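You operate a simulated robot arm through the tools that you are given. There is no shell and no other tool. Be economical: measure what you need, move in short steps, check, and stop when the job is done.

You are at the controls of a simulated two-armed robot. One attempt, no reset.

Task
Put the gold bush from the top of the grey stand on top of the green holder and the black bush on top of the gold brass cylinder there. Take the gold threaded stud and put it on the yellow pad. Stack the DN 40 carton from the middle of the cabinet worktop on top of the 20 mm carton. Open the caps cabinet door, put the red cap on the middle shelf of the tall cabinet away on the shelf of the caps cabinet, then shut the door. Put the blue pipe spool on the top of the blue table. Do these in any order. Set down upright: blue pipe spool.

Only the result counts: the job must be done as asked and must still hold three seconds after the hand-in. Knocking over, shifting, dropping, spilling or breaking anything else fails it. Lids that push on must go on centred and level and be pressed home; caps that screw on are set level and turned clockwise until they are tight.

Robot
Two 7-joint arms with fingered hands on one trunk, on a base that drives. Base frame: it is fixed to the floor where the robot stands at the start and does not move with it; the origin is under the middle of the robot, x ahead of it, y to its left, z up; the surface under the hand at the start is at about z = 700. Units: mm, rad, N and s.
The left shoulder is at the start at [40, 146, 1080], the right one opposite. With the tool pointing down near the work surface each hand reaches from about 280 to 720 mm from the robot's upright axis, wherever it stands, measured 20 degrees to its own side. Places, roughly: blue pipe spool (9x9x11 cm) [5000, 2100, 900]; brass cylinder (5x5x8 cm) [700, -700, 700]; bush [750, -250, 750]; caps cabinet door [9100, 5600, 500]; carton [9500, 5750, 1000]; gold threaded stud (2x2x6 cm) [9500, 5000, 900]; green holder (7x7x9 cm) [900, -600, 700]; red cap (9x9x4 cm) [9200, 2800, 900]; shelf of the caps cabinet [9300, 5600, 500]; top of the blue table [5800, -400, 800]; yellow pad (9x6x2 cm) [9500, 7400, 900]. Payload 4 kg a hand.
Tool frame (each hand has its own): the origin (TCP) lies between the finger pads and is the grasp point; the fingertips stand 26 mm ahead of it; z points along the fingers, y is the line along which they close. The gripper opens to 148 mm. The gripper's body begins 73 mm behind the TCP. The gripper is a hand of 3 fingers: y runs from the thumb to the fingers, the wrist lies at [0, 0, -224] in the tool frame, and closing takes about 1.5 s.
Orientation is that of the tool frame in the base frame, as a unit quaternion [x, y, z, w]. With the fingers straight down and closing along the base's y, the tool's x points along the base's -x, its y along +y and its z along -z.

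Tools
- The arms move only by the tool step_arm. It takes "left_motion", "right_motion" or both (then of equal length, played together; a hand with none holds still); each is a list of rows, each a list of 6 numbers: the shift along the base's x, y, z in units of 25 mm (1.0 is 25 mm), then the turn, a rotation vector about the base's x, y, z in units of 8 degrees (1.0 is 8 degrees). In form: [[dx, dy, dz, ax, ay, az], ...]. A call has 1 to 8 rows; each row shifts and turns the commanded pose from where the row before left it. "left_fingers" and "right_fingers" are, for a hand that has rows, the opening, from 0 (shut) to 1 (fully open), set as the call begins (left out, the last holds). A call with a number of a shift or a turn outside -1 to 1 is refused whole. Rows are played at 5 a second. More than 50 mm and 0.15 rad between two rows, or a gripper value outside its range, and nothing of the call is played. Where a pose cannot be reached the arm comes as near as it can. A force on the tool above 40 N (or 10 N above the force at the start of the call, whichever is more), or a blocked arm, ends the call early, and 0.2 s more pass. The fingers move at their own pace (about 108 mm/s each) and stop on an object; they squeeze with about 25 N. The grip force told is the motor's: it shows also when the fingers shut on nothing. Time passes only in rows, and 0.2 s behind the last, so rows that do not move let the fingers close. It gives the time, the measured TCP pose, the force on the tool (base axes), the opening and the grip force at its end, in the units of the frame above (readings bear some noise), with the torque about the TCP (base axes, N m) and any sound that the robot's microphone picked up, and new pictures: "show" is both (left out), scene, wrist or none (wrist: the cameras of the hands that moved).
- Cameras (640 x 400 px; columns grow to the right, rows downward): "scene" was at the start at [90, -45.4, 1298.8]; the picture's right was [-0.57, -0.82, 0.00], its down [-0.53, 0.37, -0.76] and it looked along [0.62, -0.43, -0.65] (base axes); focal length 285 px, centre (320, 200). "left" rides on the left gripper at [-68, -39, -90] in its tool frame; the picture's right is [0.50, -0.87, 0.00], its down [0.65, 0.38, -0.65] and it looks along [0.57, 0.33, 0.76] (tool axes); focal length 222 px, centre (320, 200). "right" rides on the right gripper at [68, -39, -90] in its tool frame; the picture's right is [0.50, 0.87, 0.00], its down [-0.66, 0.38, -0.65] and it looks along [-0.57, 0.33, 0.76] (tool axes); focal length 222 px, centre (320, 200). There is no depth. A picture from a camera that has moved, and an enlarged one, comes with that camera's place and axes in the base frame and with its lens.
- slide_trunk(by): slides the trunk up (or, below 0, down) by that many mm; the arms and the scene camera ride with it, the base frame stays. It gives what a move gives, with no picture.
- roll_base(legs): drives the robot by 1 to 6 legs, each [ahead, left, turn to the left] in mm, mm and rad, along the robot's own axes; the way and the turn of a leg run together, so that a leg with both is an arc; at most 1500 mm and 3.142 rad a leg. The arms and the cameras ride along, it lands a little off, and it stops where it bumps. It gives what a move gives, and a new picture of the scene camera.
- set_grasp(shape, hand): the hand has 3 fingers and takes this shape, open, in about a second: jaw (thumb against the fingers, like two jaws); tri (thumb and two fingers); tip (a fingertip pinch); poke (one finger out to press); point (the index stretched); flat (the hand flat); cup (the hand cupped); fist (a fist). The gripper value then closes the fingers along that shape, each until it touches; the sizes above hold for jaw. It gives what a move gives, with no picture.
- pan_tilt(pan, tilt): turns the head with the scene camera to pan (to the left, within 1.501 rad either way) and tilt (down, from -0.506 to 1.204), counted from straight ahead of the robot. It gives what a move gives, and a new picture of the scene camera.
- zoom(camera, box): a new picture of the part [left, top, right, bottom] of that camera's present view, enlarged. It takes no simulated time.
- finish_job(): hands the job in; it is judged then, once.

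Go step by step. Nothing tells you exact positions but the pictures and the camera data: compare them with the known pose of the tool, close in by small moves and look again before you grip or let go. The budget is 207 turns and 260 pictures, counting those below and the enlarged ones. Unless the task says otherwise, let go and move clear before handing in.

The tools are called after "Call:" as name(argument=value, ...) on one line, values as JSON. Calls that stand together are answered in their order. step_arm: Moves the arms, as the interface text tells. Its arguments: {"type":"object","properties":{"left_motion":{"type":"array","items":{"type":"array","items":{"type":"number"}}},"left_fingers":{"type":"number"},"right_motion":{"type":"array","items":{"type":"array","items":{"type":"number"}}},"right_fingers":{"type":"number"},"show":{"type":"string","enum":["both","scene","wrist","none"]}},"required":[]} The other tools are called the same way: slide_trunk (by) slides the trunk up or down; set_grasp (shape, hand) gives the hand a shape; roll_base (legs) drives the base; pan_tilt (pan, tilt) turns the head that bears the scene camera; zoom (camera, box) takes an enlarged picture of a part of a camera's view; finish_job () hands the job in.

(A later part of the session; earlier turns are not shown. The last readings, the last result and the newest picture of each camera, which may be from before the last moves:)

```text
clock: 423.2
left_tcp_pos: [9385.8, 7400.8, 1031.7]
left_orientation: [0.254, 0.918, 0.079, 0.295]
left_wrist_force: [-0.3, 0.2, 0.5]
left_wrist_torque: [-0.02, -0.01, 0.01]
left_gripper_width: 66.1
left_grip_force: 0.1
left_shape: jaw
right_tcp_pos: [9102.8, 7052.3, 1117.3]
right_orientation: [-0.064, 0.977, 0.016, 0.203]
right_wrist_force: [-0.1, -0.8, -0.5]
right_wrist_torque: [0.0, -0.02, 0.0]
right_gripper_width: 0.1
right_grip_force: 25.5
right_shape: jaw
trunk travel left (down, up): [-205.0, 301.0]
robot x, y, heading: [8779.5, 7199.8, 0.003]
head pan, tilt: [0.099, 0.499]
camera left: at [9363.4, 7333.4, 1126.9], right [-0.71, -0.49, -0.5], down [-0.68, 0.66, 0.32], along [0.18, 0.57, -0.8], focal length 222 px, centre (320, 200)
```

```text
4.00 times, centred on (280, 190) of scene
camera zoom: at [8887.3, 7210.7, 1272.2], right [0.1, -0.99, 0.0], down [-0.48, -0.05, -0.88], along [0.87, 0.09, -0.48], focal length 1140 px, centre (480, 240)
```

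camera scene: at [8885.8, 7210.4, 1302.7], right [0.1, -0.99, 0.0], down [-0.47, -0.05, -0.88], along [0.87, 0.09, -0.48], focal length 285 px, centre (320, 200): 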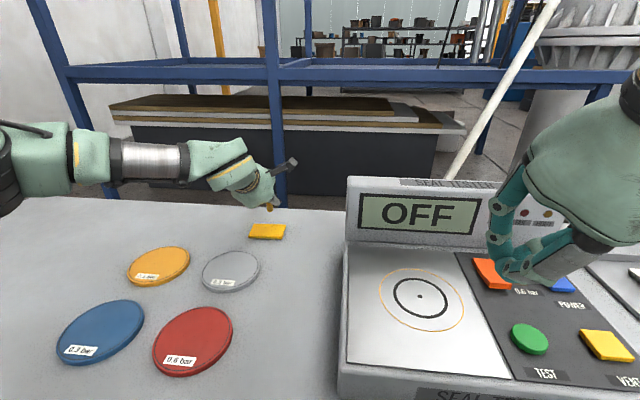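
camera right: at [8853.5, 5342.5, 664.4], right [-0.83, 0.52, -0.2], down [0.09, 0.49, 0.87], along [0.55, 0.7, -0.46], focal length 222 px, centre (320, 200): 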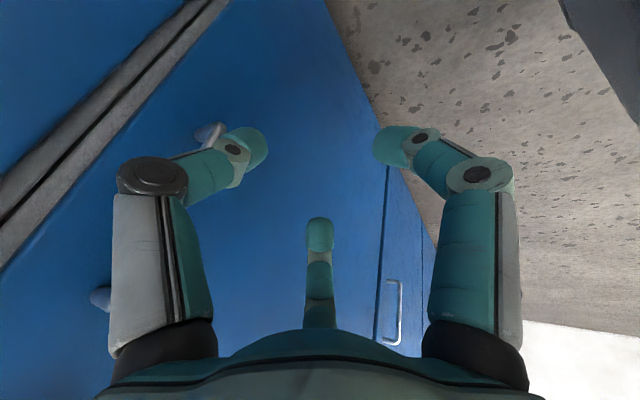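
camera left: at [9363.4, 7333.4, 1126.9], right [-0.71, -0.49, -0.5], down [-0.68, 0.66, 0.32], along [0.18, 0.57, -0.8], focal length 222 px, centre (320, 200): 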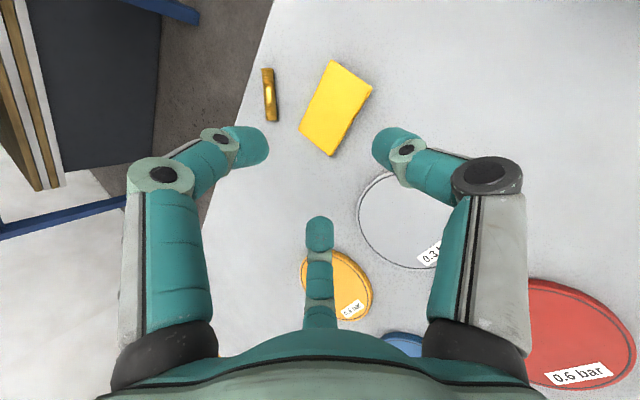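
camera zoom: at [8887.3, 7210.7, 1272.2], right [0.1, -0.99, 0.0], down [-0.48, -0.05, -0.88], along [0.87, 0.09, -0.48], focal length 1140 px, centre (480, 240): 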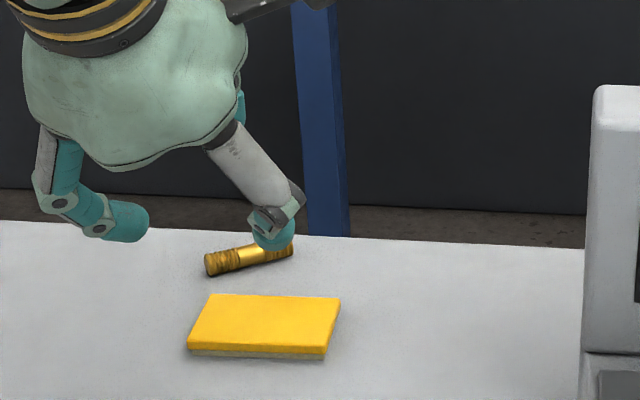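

The stud rolled off behind the pad to ≈(9548,7437). I'll check whether it is at rest.

Call:
step_arm(left_motion=[[-0.5, 0, 0.3, 0, 0, 0], [-0.5, 0, 0, 0, 0, 0], [0, 0, 0, 0, 0, 0]], show="none")

Call:
zoom(camera="scene", box=[220, 140, 340, 240])

```text
clock: 424.0
left_tcp_pos: [9363.2, 7401.1, 1036.3]
left_orientation: [0.255, 0.918, 0.077, 0.294]
left_wrist_force: [0.0, -0.5, 0.3]
left_wrist_torque: [-0.01, -0.01, 0.02]
left_gripper_width: 66.4
left_grip_force: 0.1
left_shape: jaw
right_tcp_pos: [9102.2, 7052.2, 1117.2]
right_orientation: [-0.065, 0.977, 0.016, 0.201]
right_wrist_force: [0.4, 0.1, 0.7]
right_wrist_torque: [-0.01, -0.03, -0.01]
right_gripper_width: 0.1
right_grip_force: 25.1
right_shape: jaw
trunk travel left (down, up): [-205.0, 301.0]
robot x, y, heading: [8777.7, 7197.4, 0.0]
head pan, tilt: [0.099, 0.499]
```

```text
4.00 times, centred on (280, 190) of scene
camera zoom: at [8888.4, 7210.7, 1272.1], right [0.1, -0.99, 0.0], down [-0.48, -0.05, -0.88], along [0.87, 0.09, -0.48], focal length 1140 px, centre (480, 240)
```

zoom: 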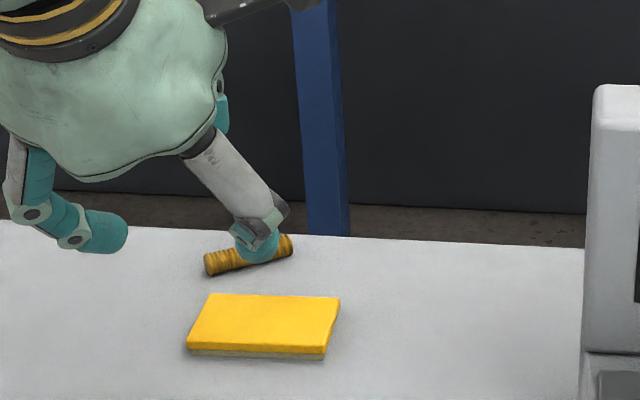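

The stud is at rest ≈(9557,7438), too far for a clean pick from this side. Going behind the worktop would help, and would also show the carton labels; let me check the left end.

Call:
pan_tilt(pan=0.75, tilt=0.35)

```text
clock: 425.1
left_tcp_pos: [9363.2, 7401.9, 1037.6]
left_orientation: [0.254, 0.918, 0.079, 0.293]
left_wrist_force: [0.6, 0.3, 0.0]
left_wrist_torque: [0.01, -0.04, 0.04]
left_gripper_width: 66.5
left_grip_force: 0.0
left_shape: jaw
right_tcp_pos: [9101.6, 7051.9, 1116.9]
right_orientation: [-0.065, 0.977, 0.017, 0.202]
right_wrist_force: [-0.1, -0.1, 0.2]
right_wrist_torque: [0.0, 0.0, -0.01]
right_gripper_width: 0.0
right_grip_force: 25.4
right_shape: jaw
trunk travel left (down, up): [-205.0, 301.0]
robot x, y, heading: [8777.2, 7197.8, 0.009]
head pan, tilt: [0.75, 0.351]
camera scene: at [8865.4, 7265.0, 1285.8], right [0.68, -0.73, 0.0], down [-0.25, -0.24, -0.94], along [0.68, 0.64, -0.34], focal length 285 px, centre (320, 200)
```

scene: 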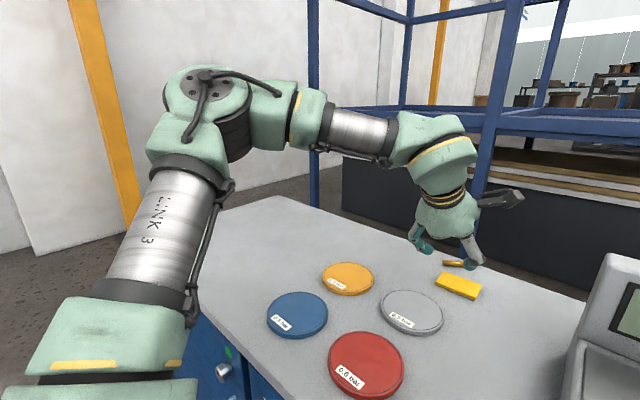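

There's a ~750 mm aisle behind the worktop. I'll raise the trunk and drive around the left end to its back, facing the worktop.

Call:
slide_trunk(by=150)

Call:
roll_base(legs=[[-350, 0, 0], [0, 1450, 0], [1450, 0, 0], [0, 0, 3.13], [0, 1000, 0]])

```text
clock: 426.8
left_tcp_pos: [9363.1, 7401.8, 1185.9]
left_orientation: [0.254, 0.918, 0.079, 0.294]
left_wrist_force: [0.5, 0.6, 0.9]
left_wrist_torque: [0.01, 0.01, -0.03]
left_gripper_width: 66.4
left_grip_force: 0.1
left_shape: jaw
right_tcp_pos: [9101.6, 7051.4, 1265.8]
right_orientation: [-0.065, 0.977, 0.017, 0.203]
right_wrist_force: [-0.4, 0.4, 0.1]
right_wrist_torque: [0.02, -0.02, 0.0]
right_gripper_width: 0.1
right_grip_force: 25.1
right_shape: jaw
trunk travel left (down, up): [-355.0, 151.0]
robot x, y, heading: [8780.1, 7196.3, 0.001]
head pan, tilt: [0.75, 0.351]
```

```text
clock: 452.9
left_tcp_pos: [9285.7, 8021.2, 1186.6]
left_orientation: [0.914, -0.269, -0.296, 0.073]
left_wrist_force: [0.1, -0.3, -0.1]
left_wrist_torque: [-0.01, 0.0, 0.04]
left_gripper_width: 66.5
left_grip_force: 0.2
left_shape: jaw
right_tcp_pos: [9557.4, 8363.5, 1265.3]
right_orientation: [0.978, 0.049, -0.202, 0.014]
right_wrist_force: [-0.5, 0.5, 1.2]
right_wrist_torque: [0.03, 0.02, 0.01]
right_gripper_width: 0.1
right_grip_force: 24.5
right_shape: jaw
trunk travel left (down, up): [-355.0, 151.0]
robot x, y, heading: [9878.5, 8206.3, 3.108]
head pan, tilt: [0.75, 0.351]
stopped in leg 5: the robot was blocked; the commanded pose is now the measured one
camera scene: at [9788.2, 8148.8, 1434.5], right [-0.66, 0.75, 0.0], down [0.26, 0.23, -0.94], along [-0.7, -0.62, -0.34], focal length 285 px, centre (320, 200)
```

scene: 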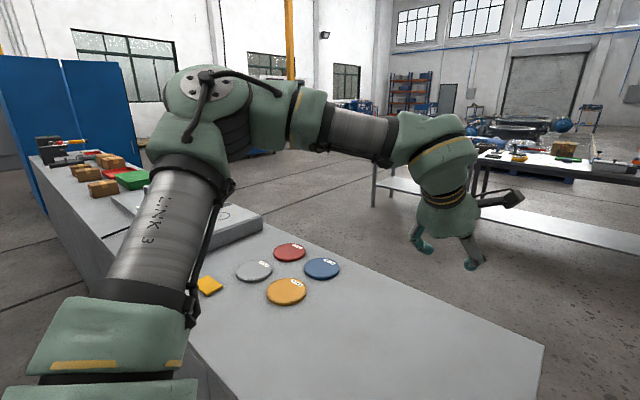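

Likely the base touched the worktop's back corner. Back off 90 mm and continue.

Call:
roll_base(legs=[[-100, 0, 0.03], [0, 570, 0]])

```text
clock: 456.9
left_tcp_pos: [9401.1, 7430.2, 1186.0]
left_orientation: [0.919, -0.25, -0.294, 0.081]
left_wrist_force: [-0.1, -1.1, 0.1]
left_wrist_torque: [0.0, 0.0, -0.06]
left_gripper_width: 66.6
left_grip_force: 0.0
left_shape: jaw
right_tcp_pos: [9657.1, 7783.4, 1266.3]
right_orientation: [0.977, 0.07, -0.202, 0.019]
right_wrist_force: [-0.3, 0.0, -1.4]
right_wrist_torque: [0.01, 0.01, -0.01]
right_gripper_width: 0.0
right_grip_force: 25.0
right_shape: jaw
trunk travel left (down, up): [-355.0, 151.0]
robot x, y, heading: [9986.5, 7639.3, -3.126]
head pan, tilt: [0.75, 0.351]
camera scene: at [9897.3, 7578.1, 1434.5], right [-0.69, 0.72, 0.0], down [0.25, 0.24, -0.94], along [-0.68, -0.65, -0.34], focal length 285 px, centre (320, 200)
```

scene: 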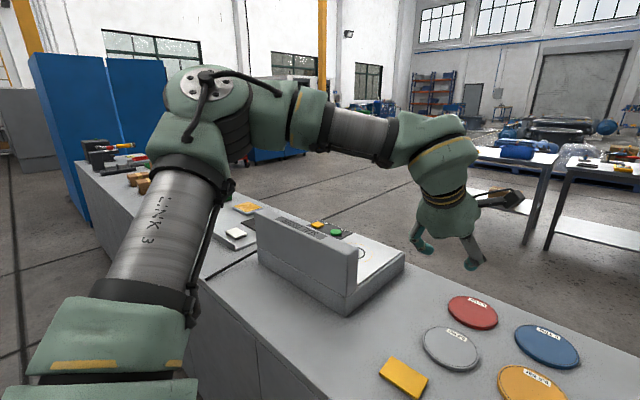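

Great. Looking down toward the pad and the stud.

Call:
pan_tilt(pan=0.35, tilt=0.85)

```text
clock: 457.8
left_tcp_pos: [9401.1, 7429.6, 1185.5]
left_orientation: [0.919, -0.25, -0.294, 0.079]
left_wrist_force: [0.7, 0.7, -0.7]
left_wrist_torque: [0.01, -0.01, -0.02]
left_gripper_width: 66.4
left_grip_force: 0.1
left_shape: jaw
right_tcp_pos: [9656.9, 7781.8, 1265.4]
right_orientation: [0.977, 0.069, -0.201, 0.018]
right_wrist_force: [0.2, 1.1, -0.1]
right_wrist_torque: [-0.02, 0.0, 0.0]
right_gripper_width: 0.1
right_grip_force: 24.4
right_shape: jaw
trunk travel left (down, up): [-355.0, 151.0]
robot x, y, heading: [9987.0, 7640.0, -3.13]
head pan, tilt: [0.351, 0.85]
camera scene: at [9891.5, 7613.6, 1390.9], right [-0.36, 0.93, 0.0], down [0.7, 0.27, -0.66], along [-0.62, -0.24, -0.75], focal length 285 px, centre (320, 200)
```

scene: 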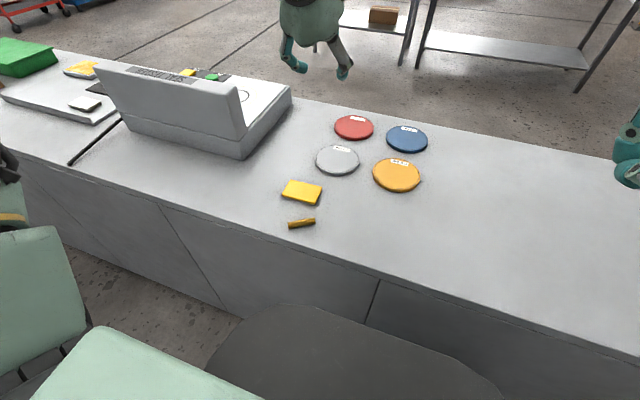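

Stud at ≈(9554,7438), axis direction (−.53,.85). I'll turn the left hand vertical with its closing line across the stud, and move above it.

Call:
step_arm(left_motion=[[0.7, 0.04, 0, 0, -0.89, 0], [0.7, 0.04, 0, 0, -0.89, 0], [0.7, 0.04, 0, 0, -0.89, 0], [0.7, 0.04, 0, 0, -0.89, 0], [0.7, 0.04, 0, 0, -0.88, 0], [0.9, 0.1, 0, 0, 0, -0.86], [0.9, 0, 0, 0, 0, -0.86], [0.8, 0, 0, 0, 0, -0.86]], left_fingers=0.45, show="none")

Call:
step_arm(left_motion=[[0, 0, -0.9, 0, 0, -0.86], [0, 0, -1, 0, 0, 0], [0, 0, -1, 0, 0, 0], [0, 0, -1, 0, 0, 0], [0, 0, -1, 0, 0, 0], [0, 0, -1, 0, 0, 0], [0, 0, -1, 0, 0, 0]], show="wrist")

```text
clock: 459.6
left_tcp_pos: [9555.4, 7437.0, 1189.0]
left_orientation: [0.901, -0.433, 0.0, 0.0]
left_wrist_force: [-0.1, -0.3, -0.1]
left_wrist_torque: [0.0, 0.03, 0.01]
left_gripper_width: 66.6
left_grip_force: 0.0
left_shape: jaw
right_tcp_pos: [9658.0, 7781.5, 1264.8]
right_orientation: [0.977, 0.069, -0.201, 0.018]
right_wrist_force: [0.2, -0.4, -0.2]
right_wrist_torque: [0.01, -0.02, -0.02]
right_gripper_width: 0.0
right_grip_force: 24.7
right_shape: jaw
trunk travel left (down, up): [-355.0, 151.0]
robot x, y, heading: [9987.0, 7639.5, -3.13]
head pan, tilt: [0.351, 0.85]
```

```text
clock: 461.2
left_tcp_pos: [9553.8, 7436.6, 1014.6]
left_orientation: [0.874, -0.486, 0.001, 0.0]
left_wrist_force: [0.9, 1.0, -0.7]
left_wrist_torque: [-0.01, 0.0, -0.02]
left_gripper_width: 66.7
left_grip_force: 0.2
left_shape: jaw
right_tcp_pos: [9656.8, 7781.0, 1265.7]
right_orientation: [0.977, 0.07, -0.201, 0.019]
right_wrist_force: [-1.0, 0.3, -0.3]
right_wrist_torque: [0.05, 0.02, 0.01]
right_gripper_width: 0.0
right_grip_force: 25.2
right_shape: jaw
trunk travel left (down, up): [-355.0, 151.0]
robot x, y, heading: [9987.8, 7641.6, -3.131]
head pan, tilt: [0.351, 0.85]
camera left: at [9550.2, 7514.7, 1105.0], right [1.0, 0.04, 0.0], down [0.03, -0.76, 0.65], along [0.02, -0.65, -0.76], focal length 222 px, centre (320, 200)
```

left: 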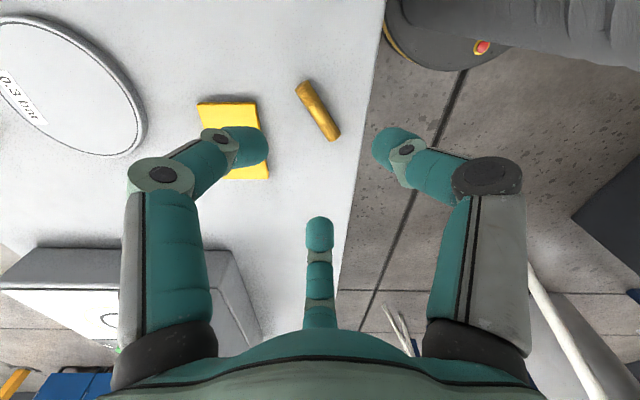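

Aligned over the stud. Descending to grasp height.

Call:
step_arm(left_motion=[[-0.15, 0.1, -1, 0, 0, -0.5], [0, 0, -1, 0, 0, 0], [0, 0, -1, 0, 0, 0], [0, 0, -0.9, 0, 0, 0], [0, 0, -0.3, 0, 0, 0]], show="wrist")

```text
clock: 462.4
left_tcp_pos: [9549.9, 7439.7, 908.5]
left_orientation: [0.857, -0.515, 0.0, 0.0]
left_wrist_force: [-0.6, -0.3, 0.4]
left_wrist_torque: [-0.01, 0.01, 0.0]
left_gripper_width: 66.6
left_grip_force: 0.1
left_shape: jaw
right_tcp_pos: [9658.2, 7781.5, 1265.3]
right_orientation: [0.977, 0.069, -0.201, 0.019]
right_wrist_force: [0.5, 1.1, 0.5]
right_wrist_torque: [-0.02, 0.0, 0.0]
right_gripper_width: 0.0
right_grip_force: 25.3
right_shape: jaw
trunk travel left (down, up): [-355.0, 151.0]
robot x, y, heading: [9986.0, 7640.9, -3.128]
head pan, tilt: [0.351, 0.85]
camera left: at [9551.6, 7517.8, 999.5], right [1.0, -0.03, 0.0], down [-0.03, -0.76, 0.65], along [-0.02, -0.65, -0.76], focal length 222 px, centre (320, 200)
```

left: 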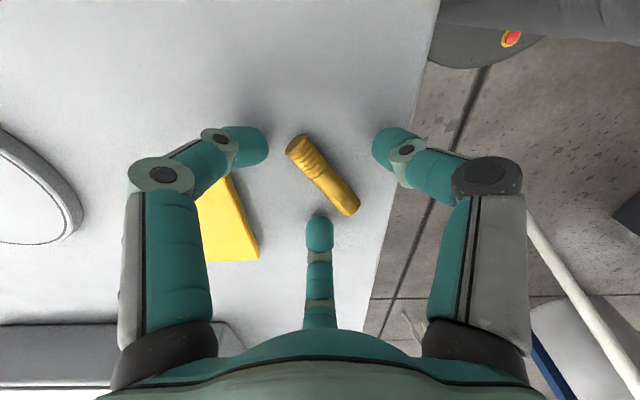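

The stud lies properly between thumb and fingers. Closing.

Call:
step_arm(left_motion=[[0, 0.06, -0.1, 0, 0, 0], [0, 0, 0, 0, 0, 0], [0, 0, 0, 0, 0, 0], [0, 0, 0, 0, 0, 0], [0, 0, 0, 0, 0, 0]], left_fingers=0, show="wrist")

```text
clock: 463.6
left_tcp_pos: [9549.7, 7442.1, 907.4]
left_orientation: [0.858, -0.514, 0.0, -0.001]
left_wrist_force: [0.4, 0.6, 0.1]
left_wrist_torque: [0.0, 0.0, 0.04]
left_gripper_width: 16.3
left_grip_force: 25.2
left_shape: jaw
right_tcp_pos: [9658.4, 7782.7, 1264.7]
right_orientation: [0.977, 0.069, -0.202, 0.019]
right_wrist_force: [-0.1, 0.4, 0.3]
right_wrist_torque: [-0.02, -0.01, -0.02]
right_gripper_width: 0.0
right_grip_force: 25.4
right_shape: jaw
trunk travel left (down, up): [-355.0, 151.0]
robot x, y, heading: [9985.3, 7639.4, -3.128]
head pan, tilt: [0.351, 0.85]
camera left: at [9551.5, 7518.6, 997.8], right [1.0, -0.03, 0.0], down [-0.03, -0.76, 0.65], along [-0.02, -0.65, -0.76], focal length 222 px, centre (320, 200)
```

left: 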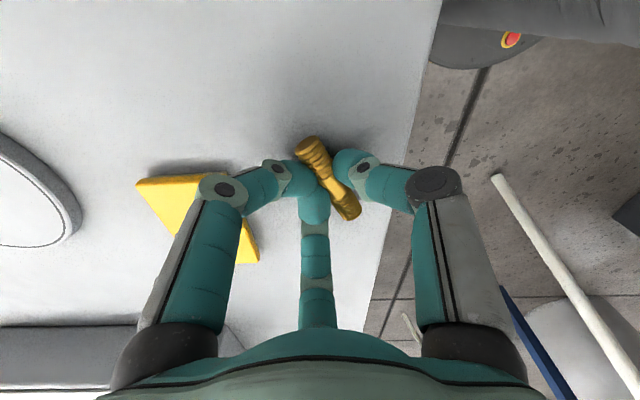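

Held. Lift, carry over the pad centre, and view.

Call:
step_arm(left_motion=[[0, 0, 1, 0, 0, 0], [0, 0, 1, 0, 0, 0], [-0.85, -0.3, 0.3, 0, 0, 0], [-0.85, -0.3, 0, 0, 0, 0], [-0.85, -0.3, 0, 0, 0, 0], [-0.8, -0.35, 0, 0, 0, 0]], show="wrist")

```text
clock: 465.0
left_tcp_pos: [9462.8, 7410.0, 964.3]
left_orientation: [0.858, -0.514, 0.001, 0.0]
left_wrist_force: [-0.2, 0.6, -1.2]
left_wrist_torque: [0.0, -0.03, 0.02]
left_gripper_width: 16.4
left_grip_force: 25.0
left_shape: jaw
right_tcp_pos: [9657.2, 7781.0, 1264.4]
right_orientation: [0.977, 0.069, -0.201, 0.018]
right_wrist_force: [0.0, 0.6, 0.2]
right_wrist_torque: [-0.02, 0.02, 0.0]
right_gripper_width: 0.1
right_grip_force: 24.9
right_shape: jaw
trunk travel left (down, up): [-355.0, 151.0]
robot x, y, heading: [9984.0, 7637.6, -3.129]
head pan, tilt: [0.351, 0.85]
camera left: at [9464.5, 7487.5, 1053.4], right [1.0, -0.04, 0.0], down [-0.03, -0.76, 0.65], along [-0.02, -0.65, -0.76], focal length 222 px, centre (320, 200)
```

left: 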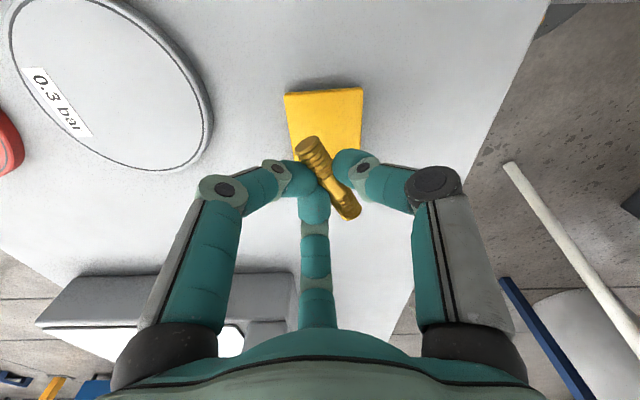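

Pad centre ≈(9467,7403). Small shift and lower to contact.

Call:
step_arm(left_motion=[[0.15, -0.25, -0.6, 0, 0, 0], [0, 0, -0.6, 0, 0, 0], [0, 0, -0.15, 0, 0, 0], [0, 0, -0.12, 0, 0, 0]], show="wrist")

```text
clock: 466.0
left_tcp_pos: [9471.8, 7401.7, 930.4]
left_orientation: [0.857, -0.515, 0.0, -0.001]
left_wrist_force: [0.6, 0.2, -1.8]
left_wrist_torque: [-0.03, -0.02, -0.01]
left_gripper_width: 16.1
left_grip_force: 25.1
left_shape: jaw
left hand out of reach, approached as far as the arm can: row 2
right_tcp_pos: [9657.8, 7781.6, 1266.3]
right_orientation: [0.977, 0.07, -0.201, 0.019]
right_wrist_force: [-0.2, 1.2, 1.4]
right_wrist_torque: [-0.03, 0.0, 0.02]
right_gripper_width: 0.1
right_grip_force: 25.1
right_shape: jaw
trunk travel left (down, up): [-355.0, 151.0]
robot x, y, heading: [9982.1, 7640.2, -3.127]
head pan, tilt: [0.351, 0.85]
camera left: at [9473.8, 7478.0, 1020.4], right [1.0, -0.03, 0.0], down [-0.03, -0.76, 0.65], along [-0.02, -0.65, -0.76], focal length 222 px, centre (320, 200)
```

left: 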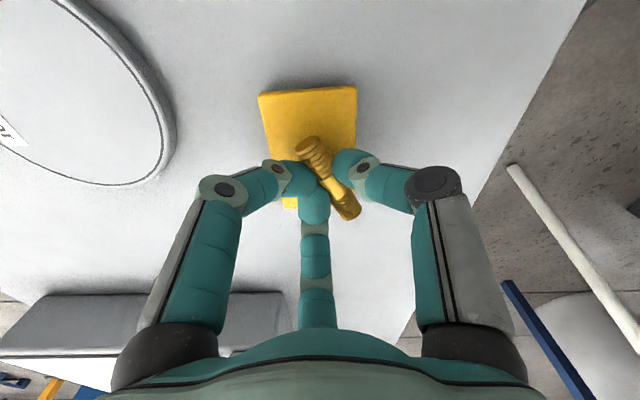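

The stud should move ~14 mm to +y and 8 mm to −x to be centred on the pad; then lower.

Call:
step_arm(left_motion=[[-0.35, 0.55, 0, 0, 0, 0], [0, 0, -0.12, 0, 0, 0], [0, 0, -0.1, 0, 0, 0], [0, 0, -0.08, 0, 0, 0]], show="wrist")

```text
clock: 467.0
left_tcp_pos: [9475.7, 7404.4, 929.6]
left_orientation: [0.857, -0.515, -0.001, -0.001]
left_wrist_force: [0.4, 0.1, -0.9]
left_wrist_torque: [-0.01, 0.03, 0.03]
left_gripper_width: 16.1
left_grip_force: 25.0
left_shape: jaw
left hand out of reach, approached as far as the arm can: row 1, 3
right_tcp_pos: [9658.6, 7782.3, 1264.6]
right_orientation: [0.977, 0.07, -0.201, 0.018]
right_wrist_force: [-0.1, 0.1, -0.1]
right_wrist_torque: [-0.01, 0.03, -0.04]
right_gripper_width: 0.0
right_grip_force: 25.0
right_shape: jaw
trunk travel left (down, up): [-355.0, 151.0]
robot x, y, heading: [9989.5, 7639.8, -3.124]
head pan, tilt: [0.351, 0.85]
camera left: at [9476.7, 7481.5, 1020.8], right [1.0, -0.03, 0.0], down [-0.03, -0.76, 0.65], along [-0.02, -0.65, -0.76], focal length 222 px, centre (320, 200)
```

left: 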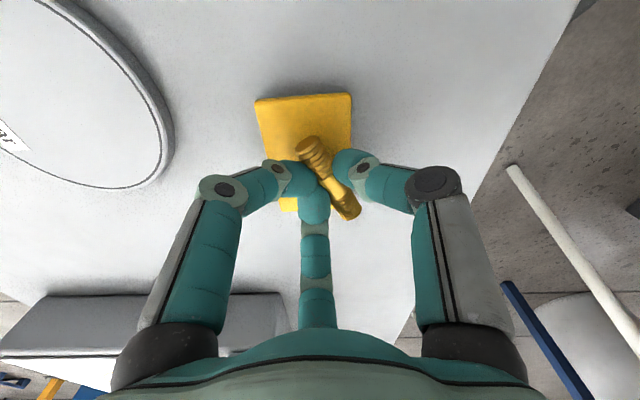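

The arm is at its reach limit, so I'll use the base for the shift and the trunk for lowering.

Call:
roll_base(legs=[[11, -14, 0]])

Call:
slide_trunk(by=-4)

Call:
step_arm(left_motion=[[0, 0, 0, 0, 0, 0]], show="wrist")

```text
clock: 467.8
left_tcp_pos: [9466.2, 7414.2, 930.9]
left_orientation: [0.858, -0.514, -0.003, -0.002]
left_wrist_force: [-0.2, -0.3, -0.8]
left_wrist_torque: [0.03, 0.05, -0.02]
left_gripper_width: 16.3
left_grip_force: 24.8
left_shape: jaw
right_tcp_pos: [9650.1, 7790.7, 1266.2]
right_orientation: [0.977, 0.069, -0.203, 0.017]
right_wrist_force: [0.1, 0.1, -0.6]
right_wrist_torque: [0.0, 0.02, 0.0]
right_gripper_width: 0.0
right_grip_force: 24.9
right_shape: jaw
trunk travel left (down, up): [-355.0, 151.0]
robot x, y, heading: [9973.8, 7646.7, -3.126]
head pan, tilt: [0.351, 0.85]
camera scene: at [9883.9, 7622.6, 1391.0], right [-0.36, 0.93, 0.0], down [0.7, 0.27, -0.66], along [-0.62, -0.23, -0.75], focal length 285 px, centre (320, 200)
```

scene: 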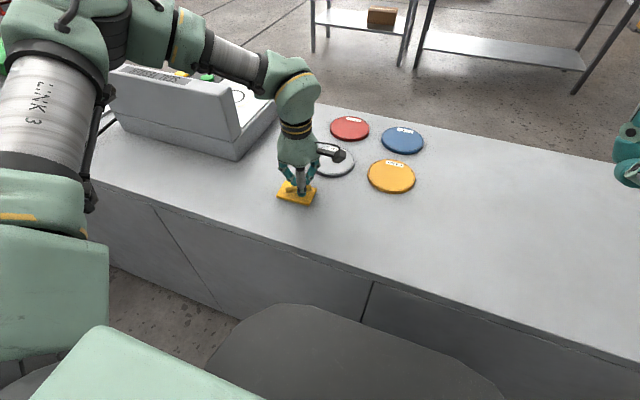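

```text
clock: 468.3
left_tcp_pos: [9465.3, 7416.2, 925.6]
left_orientation: [0.858, -0.514, -0.002, -0.001]
left_wrist_force: [0.1, 0.1, -0.9]
left_wrist_torque: [0.03, 0.01, 0.03]
left_gripper_width: 16.2
left_grip_force: 25.4
left_shape: jaw
right_tcp_pos: [9647.6, 7793.7, 1261.5]
right_orientation: [0.977, 0.069, -0.202, 0.017]
right_wrist_force: [1.3, -0.2, 0.4]
right_wrist_torque: [0.04, 0.04, 0.02]
right_gripper_width: 0.1
right_grip_force: 24.3
right_shape: jaw
trunk travel left (down, up): [-351.0, 155.0]
robot x, y, heading: [9975.2, 7651.2, -3.123]
head pan, tilt: [0.351, 0.85]
```

```text
clock: 468.7
left_tcp_pos: [9463.7, 7416.3, 926.0]
left_orientation: [0.857, -0.515, 0.0, -0.001]
left_wrist_force: [-0.4, 0.7, -1.4]
left_wrist_torque: [0.03, 0.02, -0.01]
left_gripper_width: 16.1
left_grip_force: 25.1
left_shape: jaw
right_tcp_pos: [9646.8, 7795.7, 1262.1]
right_orientation: [0.977, 0.07, -0.201, 0.019]
right_wrist_force: [-0.2, 0.4, -0.7]
right_wrist_torque: [0.02, 0.01, 0.05]
right_gripper_width: 0.1
right_grip_force: 24.8
right_shape: jaw
trunk travel left (down, up): [-351.0, 155.0]
robot x, y, heading: [9975.3, 7649.4, -3.126]
head pan, tilt: [0.351, 0.85]
camera left: at [9465.6, 7494.8, 1016.7], right [1.0, -0.03, 0.0], down [-0.03, -0.76, 0.65], along [-0.02, -0.65, -0.76], focal length 222 px, centre (320, 200)
```

left: 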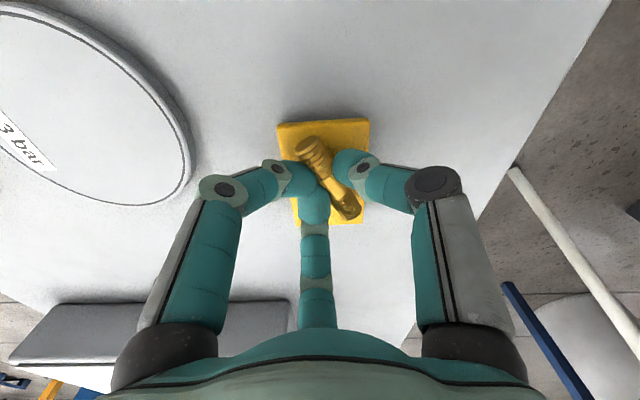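

Centred. Lower in 3 mm increments until contact.

Call:
slide_trunk(by=-3)

Call:
slide_trunk(by=-2)

```text
clock: 469.2
left_tcp_pos: [9464.1, 7417.3, 924.0]
left_orientation: [0.858, -0.514, 0.0, -0.001]
left_wrist_force: [-0.3, 0.7, -1.6]
left_wrist_torque: [0.03, 0.03, -0.01]
left_gripper_width: 16.2
left_grip_force: 25.5
left_shape: jaw
right_tcp_pos: [9648.1, 7796.0, 1258.8]
right_orientation: [0.977, 0.069, -0.201, 0.02]
right_wrist_force: [-0.4, -0.1, -0.7]
right_wrist_torque: [-0.03, 0.01, 0.02]
right_gripper_width: 0.0
right_grip_force: 25.3
right_shape: jaw
trunk travel left (down, up): [-348.0, 158.0]
robot x, y, heading: [9975.2, 7652.1, -3.128]
head pan, tilt: [0.351, 0.85]
```

```text
clock: 469.7
left_tcp_pos: [9463.8, 7417.7, 920.5]
left_orientation: [0.857, -0.515, 0.0, -0.001]
left_wrist_force: [-0.6, -0.1, -1.0]
left_wrist_torque: [0.0, -0.01, -0.01]
left_gripper_width: 16.2
left_grip_force: 25.7
left_shape: jaw
right_tcp_pos: [9646.5, 7795.1, 1256.3]
right_orientation: [0.977, 0.069, -0.201, 0.018]
right_wrist_force: [0.7, 0.6, -0.1]
right_wrist_torque: [0.01, 0.03, 0.0]
right_gripper_width: 0.1
right_grip_force: 24.8
right_shape: jaw
trunk travel left (down, up): [-346.0, 160.0]
robot x, y, heading: [9977.0, 7653.8, -3.131]
head pan, tilt: [0.351, 0.85]
```

Call:
slide_trunk(by=-2)

Call:
slide_trunk(by=-2)

Call:
step_arm(left_motion=[[0, 0, 0, 0, 0, 0]], show="wrist")

```text
clock: 470.3
left_tcp_pos: [9463.7, 7416.4, 919.6]
left_orientation: [0.858, -0.514, -0.001, -0.001]
left_wrist_force: [-0.7, 0.2, 5.5]
left_wrist_torque: [0.0, -0.05, 0.01]
left_gripper_width: 16.2
left_grip_force: 24.4
left_shape: jaw
right_tcp_pos: [9647.1, 7794.7, 1254.9]
right_orientation: [0.977, 0.069, -0.202, 0.019]
right_wrist_force: [-0.2, -0.5, -0.5]
right_wrist_torque: [0.0, 0.03, -0.04]
right_gripper_width: 0.1
right_grip_force: 24.6
right_shape: jaw
trunk travel left (down, up): [-344.0, 162.0]
robot x, y, heading: [9972.6, 7654.1, -3.128]
head pan, tilt: [0.351, 0.85]
```

```text
clock: 470.8
left_tcp_pos: [9464.9, 7416.5, 919.2]
left_orientation: [0.857, -0.515, -0.003, 0.0]
left_wrist_force: [0.8, -2.4, 16.6]
left_wrist_torque: [0.01, -0.11, 0.05]
left_gripper_width: 16.2
left_grip_force: 24.9
left_shape: jaw
right_tcp_pos: [9647.5, 7795.9, 1253.8]
right_orientation: [0.977, 0.069, -0.202, 0.018]
right_wrist_force: [0.0, 0.1, -0.4]
right_wrist_torque: [0.0, 0.03, -0.02]
right_gripper_width: 0.0
right_grip_force: 24.8
right_shape: jaw
trunk travel left (down, up): [-342.0, 164.0]
robot x, y, heading: [9973.2, 7651.5, -3.131]
head pan, tilt: [0.351, 0.85]
```

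```text
clock: 471.2
left_tcp_pos: [9465.7, 7417.8, 919.5]
left_orientation: [0.857, -0.515, -0.002, 0.001]
left_wrist_force: [-0.4, -1.6, 20.3]
left_wrist_torque: [0.02, -0.09, 0.0]
left_gripper_width: 16.6
left_grip_force: 24.9
left_shape: jaw
right_tcp_pos: [9649.1, 7796.4, 1252.4]
right_orientation: [0.977, 0.069, -0.202, 0.018]
right_wrist_force: [0.2, -0.6, 0.0]
right_wrist_torque: [0.03, 0.0, -0.03]
right_gripper_width: 0.2
right_grip_force: 25.0
right_shape: jaw
trunk travel left (down, up): [-342.0, 164.0]
robot x, y, heading: [9971.7, 7651.2, -3.13]
head pan, tilt: [0.351, 0.85]
camera left: at [9466.8, 7495.1, 1009.7], right [1.0, -0.03, 0.0], down [-0.02, -0.76, 0.65], along [-0.03, -0.65, -0.76], focal length 222 px, centre (320, 200)
```

left: 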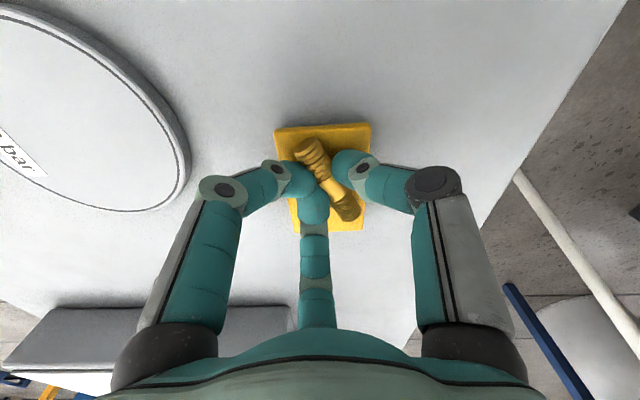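

Full contact. Ease up 2 mm and release.

Call:
slide_trunk(by=2)

Call:
step_arm(left_motion=[[0, 0, 0, 0, 0, 0], [0, 0, 0, 0, 0, 0], [0, 0, 0, 0, 0, 0], [0, 0, 0, 0, 0, 0]], left_fingers=0.4, show="wrist")

```text
clock: 471.7
left_tcp_pos: [9465.3, 7417.3, 919.7]
left_orientation: [0.857, -0.515, -0.001, -0.001]
left_wrist_force: [-2.5, 0.7, 11.2]
left_wrist_torque: [0.0, 0.03, 0.01]
left_gripper_width: 16.6
left_grip_force: 25.2
left_shape: jaw
right_tcp_pos: [9647.7, 7796.5, 1255.4]
right_orientation: [0.977, 0.069, -0.202, 0.018]
right_wrist_force: [0.3, -0.3, 0.3]
right_wrist_torque: [0.06, -0.04, -0.02]
right_gripper_width: 0.0
right_grip_force: 25.2
right_shape: jaw
trunk travel left (down, up): [-344.0, 162.0]
robot x, y, heading: [9973.0, 7651.1, -3.128]
head pan, tilt: [0.351, 0.85]
```

```text
clock: 472.7
left_tcp_pos: [9464.4, 7415.8, 919.8]
left_orientation: [0.858, -0.514, 0.0, -0.001]
left_wrist_force: [0.0, 0.2, 3.0]
left_wrist_torque: [-0.05, -0.04, 0.04]
left_gripper_width: 58.4
left_grip_force: 0.2
left_shape: jaw
right_tcp_pos: [9648.3, 7793.8, 1254.6]
right_orientation: [0.977, 0.069, -0.202, 0.019]
right_wrist_force: [-0.2, 0.0, 0.6]
right_wrist_torque: [-0.03, -0.01, 0.0]
right_gripper_width: 0.0
right_grip_force: 24.9
right_shape: jaw
trunk travel left (down, up): [-344.0, 162.0]
robot x, y, heading: [9974.9, 7652.6, -3.127]
head pan, tilt: [0.351, 0.85]
camera left: at [9466.4, 7494.6, 1009.7], right [1.0, -0.03, 0.0], down [-0.03, -0.76, 0.65], along [-0.02, -0.65, -0.76], focal length 222 px, centre (320, 200)
```

left: 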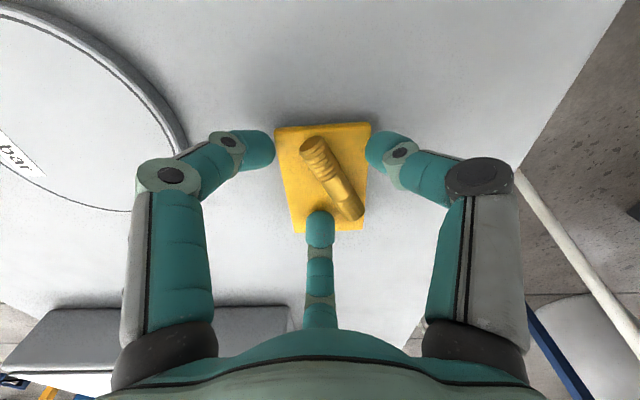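

The stud rests on the pad. Rising straight up.

Call:
slide_trunk(by=60)

Call:
step_arm(left_motion=[[0.3, 0, 1, 0, 0, 0], [0.5, 0, 1, 0, 0, 0], [0.5, 0, 1, 0, 0, 0], [0.5, 0, 1, 0, 0, 0], [0.5, 0, 0.5, 0, 0, 0]], show="wrist")

```text
clock: 473.7
left_tcp_pos: [9464.2, 7415.1, 980.2]
left_orientation: [0.857, -0.515, -0.001, -0.001]
left_wrist_force: [0.5, 0.0, -0.2]
left_wrist_torque: [0.02, 0.0, 0.03]
left_gripper_width: 59.1
left_grip_force: 0.2
left_shape: jaw
right_tcp_pos: [9647.6, 7795.5, 1314.9]
right_orientation: [0.977, 0.069, -0.201, 0.019]
right_wrist_force: [-0.1, -0.2, 0.0]
right_wrist_torque: [-0.01, 0.02, 0.0]
right_gripper_width: 0.0
right_grip_force: 25.3
right_shape: jaw
trunk travel left (down, up): [-404.0, 102.0]
robot x, y, heading: [9975.9, 7649.1, -3.131]
head pan, tilt: [0.351, 0.85]
```

```text
clock: 474.9
left_tcp_pos: [9522.9, 7417.5, 1093.5]
left_orientation: [0.858, -0.514, -0.001, -0.001]
left_wrist_force: [1.5, 0.4, -0.3]
left_wrist_torque: [0.01, 0.02, 0.0]
left_gripper_width: 58.8
left_grip_force: 0.0
left_shape: jaw
right_tcp_pos: [9647.2, 7794.1, 1315.9]
right_orientation: [0.977, 0.069, -0.202, 0.018]
right_wrist_force: [0.3, -0.1, -0.1]
right_wrist_torque: [0.01, 0.01, 0.03]
right_gripper_width: 0.0
right_grip_force: 25.2
right_shape: jaw
trunk travel left (down, up): [-404.0, 102.0]
robot x, y, heading: [9971.3, 7648.0, -3.127]
head pan, tilt: [0.351, 0.85]
camera left: at [9525.0, 7495.5, 1183.2], right [1.0, -0.03, 0.0], down [-0.02, -0.76, 0.65], along [-0.02, -0.65, -0.76], focal length 222 px, centre (320, 200)
```

left: 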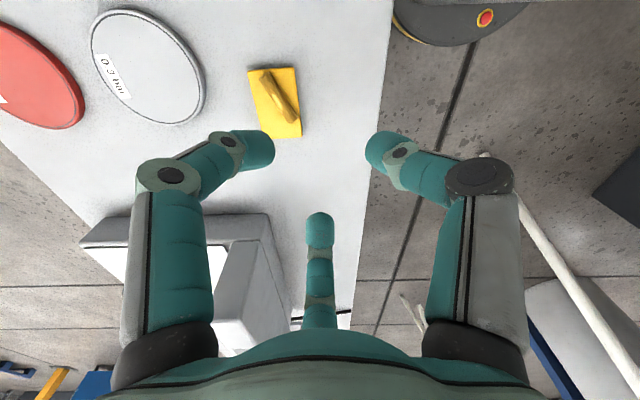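

Stud done. Now drive along behind the worktop to see the cartons' back labels.

Call:
roll_base(legs=[[0, 1000, -0.01], [0, 800, 0]])

Call:
pan_tilt(pan=0.0, tilt=0.75)

```text
clock: 484.1
left_tcp_pos: [9551.5, 5597.5, 1092.6]
left_orientation: [0.859, -0.511, -0.001, -0.001]
left_wrist_force: [0.5, 0.2, 0.0]
left_wrist_torque: [0.01, -0.03, -0.04]
left_gripper_width: 58.5
left_grip_force: 0.1
left_shape: jaw
right_tcp_pos: [9674.3, 5975.8, 1314.5]
right_orientation: [0.976, 0.073, -0.202, 0.019]
right_wrist_force: [0.9, -0.2, 0.0]
right_wrist_torque: [-0.04, 0.01, -0.01]
right_gripper_width: 0.1
right_grip_force: 25.0
right_shape: jaw
trunk travel left (down, up): [-404.0, 102.0]
robot x, y, heading: [10000.2, 5834.2, -3.121]
head pan, tilt: [0.351, 0.85]
camera scene: at [9908.1, 5809.3, 1440.3], right [-0.36, 0.93, 0.0], down [0.7, 0.27, -0.66], along [-0.61, -0.24, -0.75], focal length 285 px, centre (320, 200)
```

scene: 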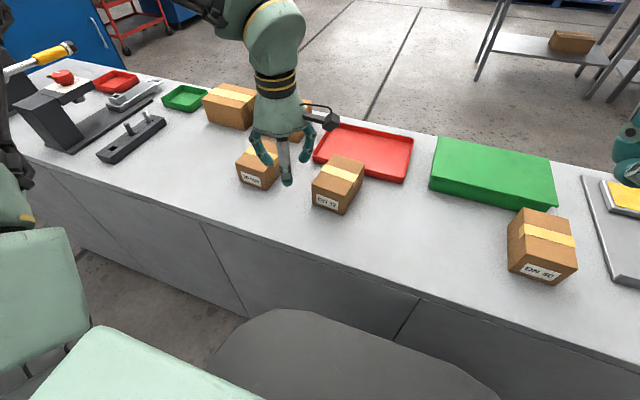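

```text
clock: 484.9
left_tcp_pos: [9551.2, 5595.9, 1093.0]
left_orientation: [0.859, -0.512, -0.001, 0.0]
left_wrist_force: [0.4, -0.2, 0.3]
left_wrist_torque: [0.02, -0.02, 0.02]
left_gripper_width: 58.7
left_grip_force: 0.0
left_shape: jaw
right_tcp_pos: [9673.8, 5974.8, 1315.4]
right_orientation: [0.977, 0.073, -0.201, 0.018]
right_wrist_force: [1.0, 0.7, 0.6]
right_wrist_torque: [0.01, 0.0, -0.05]
right_gripper_width: 0.0
right_grip_force: 25.0
right_shape: jaw
trunk travel left (down, up): [-404.0, 102.0]
robot x, y, heading: [10000.9, 5833.5, -3.123]
head pan, tilt: [0.0, 0.75]
camera scene: at [9898.1, 5834.5, 1448.2], right [-0.02, 1.0, 0.0], down [0.68, 0.02, -0.73], along [-0.73, -0.02, -0.68], focal length 285 px, centre (320, 200)
```

scene: 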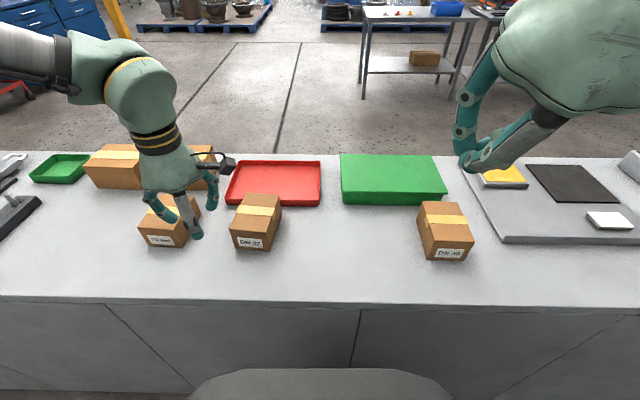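

Labels are now visible on the backs. Zooming in on each.

Call:
zoom(camera="scene", box=[130, 190, 290, 260])

Call:
zoom(camera="scene", box=[400, 190, 500, 265])

```text
4.00 times, centred on (210, 225) of scene
camera zoom: at [9898.1, 5834.5, 1448.2], right [-0.02, 1.0, 0.0], down [0.68, 0.02, -0.73], along [-0.73, -0.02, -0.68], focal length 1140 px, centre (760, 100)
```

zoom: 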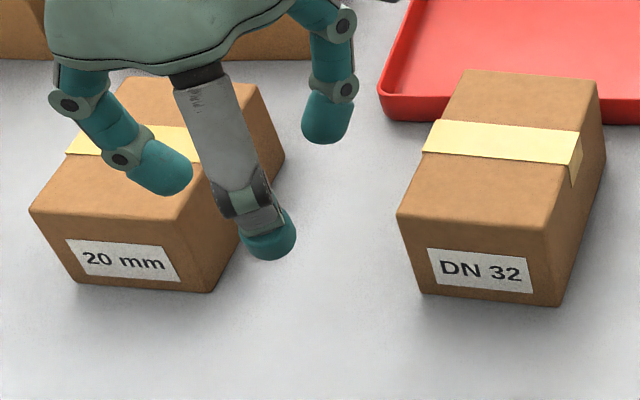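

```text
5.33 times, centred on (450, 228) of scene
camera zoom: at [9898.1, 5834.5, 1448.2], right [-0.02, 1.0, 0.0], down [0.68, 0.02, -0.73], along [-0.73, -0.02, -0.68], focal length 1520 px, centre (-373, 53)
```

zoom: 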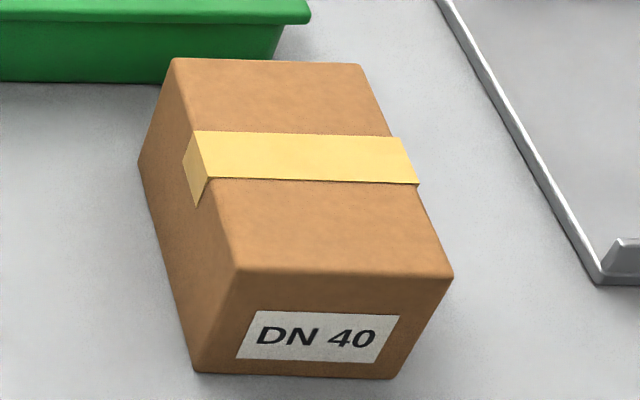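

DN 40 is the carton at ≈(9437,6121) (top z≈955) and 20 mm is at ≈(9417,5450). I'll turn the left hand so the thumb faces the label end, open fully, and drive to DN 40.

Call:
step_arm(left_motion=[[0, 0, 0, 0, 0, -0.89], [0, 0, 0, 0, 0, -0.89], [0, 0, 0, 0, 0, -0.89], [0, 0, 0, 0, 0, -0.89]], left_fingers=1, show="none")

Call:
roll_base(legs=[[10, -510, -0.015]])

Call:
step_arm(left_motion=[[-0.9, 0, 0, 0, 0, 0], [-0.9, 0, 0, 0, 0, 0], [-0.9, 0, 0, 0, 0, 0], [-0.9, 0, -0.5, 0, 0, 0]], show="wrist")

```text
clock: 485.9
left_tcp_pos: [9550.8, 5596.6, 1094.8]
left_orientation: [-0.707, 0.707, 0.001, 0.002]
left_wrist_force: [-0.5, 0.1, 0.2]
left_wrist_torque: [-0.04, 0.0, 0.01]
left_gripper_width: 147.9
left_grip_force: 0.0
left_shape: jaw
right_tcp_pos: [9673.8, 5974.8, 1315.0]
right_orientation: [0.977, 0.073, -0.202, 0.019]
right_wrist_force: [0.1, -0.3, 0.5]
right_wrist_torque: [0.0, 0.0, -0.01]
right_gripper_width: 0.0
right_grip_force: 25.1
right_shape: jaw
trunk travel left (down, up): [-404.0, 102.0]
robot x, y, heading: [10000.4, 5837.2, -3.124]
head pan, tilt: [0.0, 0.75]
```

```text
clock: 488.9
left_tcp_pos: [9530.7, 6105.3, 1093.4]
left_orientation: [-0.703, 0.711, 0.001, 0.002]
left_wrist_force: [-0.3, -0.4, -0.5]
left_wrist_torque: [0.0, -0.01, 0.01]
left_gripper_width: 147.5
left_grip_force: 0.0
left_shape: jaw
right_tcp_pos: [9656.5, 6482.5, 1315.8]
right_orientation: [0.977, 0.068, -0.201, 0.017]
right_wrist_force: [0.0, -0.1, 0.2]
right_wrist_torque: [0.03, 0.0, 0.02]
right_gripper_width: 0.0
right_grip_force: 25.1
right_shape: jaw
trunk travel left (down, up): [-404.0, 102.0]
robot x, y, heading: [9983.6, 6342.3, -3.133]
head pan, tilt: [0.0, 0.75]
camera scene: at [9879.6, 6340.5, 1448.2], right [-0.01, 1.0, 0.0], down [0.68, 0.01, -0.73], along [-0.73, -0.01, -0.68], focal length 285 px, centre (320, 200)
```

scene: 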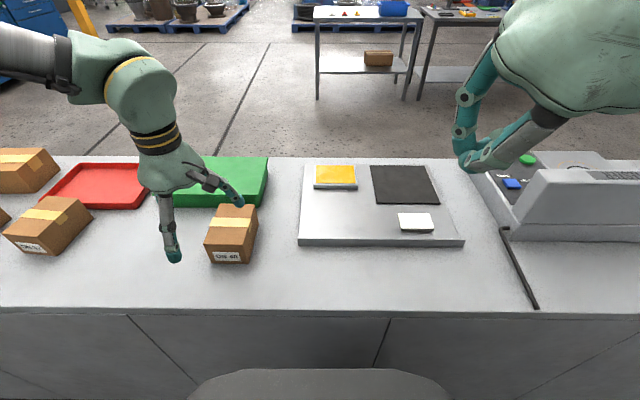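

```text
clock: 489.9
left_tcp_pos: [9439.6, 6107.5, 1079.7]
left_orientation: [-0.704, 0.71, -0.001, 0.001]
left_wrist_force: [-1.4, -0.1, -0.2]
left_wrist_torque: [0.0, -0.05, -0.01]
left_gripper_width: 148.0
left_grip_force: 0.1
left_shape: jaw
right_tcp_pos: [9654.5, 6483.3, 1315.1]
right_orientation: [0.977, 0.069, -0.201, 0.018]
right_wrist_force: [-0.8, -0.5, -0.2]
right_wrist_torque: [-0.03, -0.02, 0.04]
right_gripper_width: 0.0
right_grip_force: 25.1
right_shape: jaw
trunk travel left (down, up): [-404.0, 102.0]
robot x, y, heading: [9984.3, 6343.8, -3.128]
head pan, tilt: [0.0, 0.75]
camera left: at [9478.0, 6174.2, 1170.1], right [0.86, -0.51, 0.0], down [-0.39, -0.65, 0.65], along [-0.33, -0.56, -0.76], focal length 222 px, centre (320, 200)
```

left: 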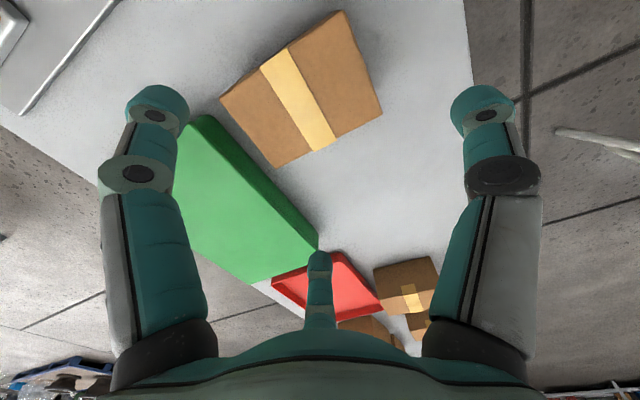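

Carton centre ≈(9431,6124), 126×84 mm. Centre over it and descend to z≈945.

Call:
step_arm(left_motion=[[-0.25, 0.65, -0.4, 0, 0, 0], [0, 0, -1, 0, 0, 0], [0, 0, -1, 0, 0, 0], [0, 0, -1, 0, 0, 0], [0, 0, -1, 0, 0, 0], [0, 0, -1, 0, 0, 0]], show="wrist")

```text
clock: 491.2
left_tcp_pos: [9471.5, 6093.8, 967.2]
left_orientation: [-0.703, 0.711, 0.001, 0.001]
left_wrist_force: [0.2, 0.7, 0.8]
left_wrist_torque: [0.05, 0.05, -0.04]
left_gripper_width: 147.9
left_grip_force: 0.1
left_shape: jaw
left hand out of reach, approached as far as the arm can: row 1, 2, 3, 4, 5, 6
right_tcp_pos: [9656.9, 6484.2, 1315.1]
right_orientation: [0.977, 0.067, -0.202, 0.018]
right_wrist_force: [0.1, -0.1, 0.2]
right_wrist_torque: [0.0, 0.0, 0.0]
right_gripper_width: 0.1
right_grip_force: 25.0
right_shape: jaw
trunk travel left (down, up): [-404.0, 102.0]
robot x, y, heading: [9982.2, 6338.7, -3.127]
head pan, tilt: [0.0, 0.75]
camera left: at [9509.6, 6160.7, 1057.6], right [0.86, -0.51, 0.0], down [-0.38, -0.65, 0.65], along [-0.33, -0.56, -0.76], focal length 222 px, centre (320, 200)
```

left: 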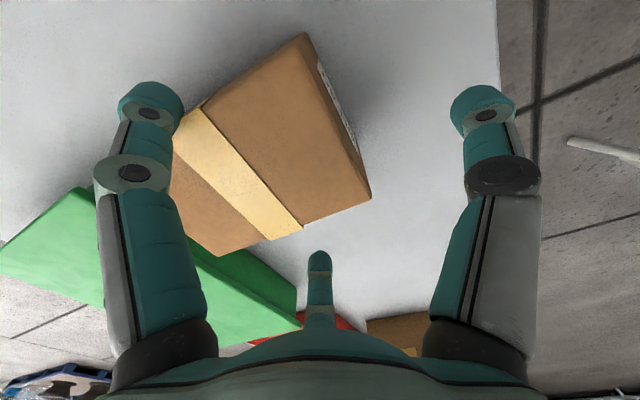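

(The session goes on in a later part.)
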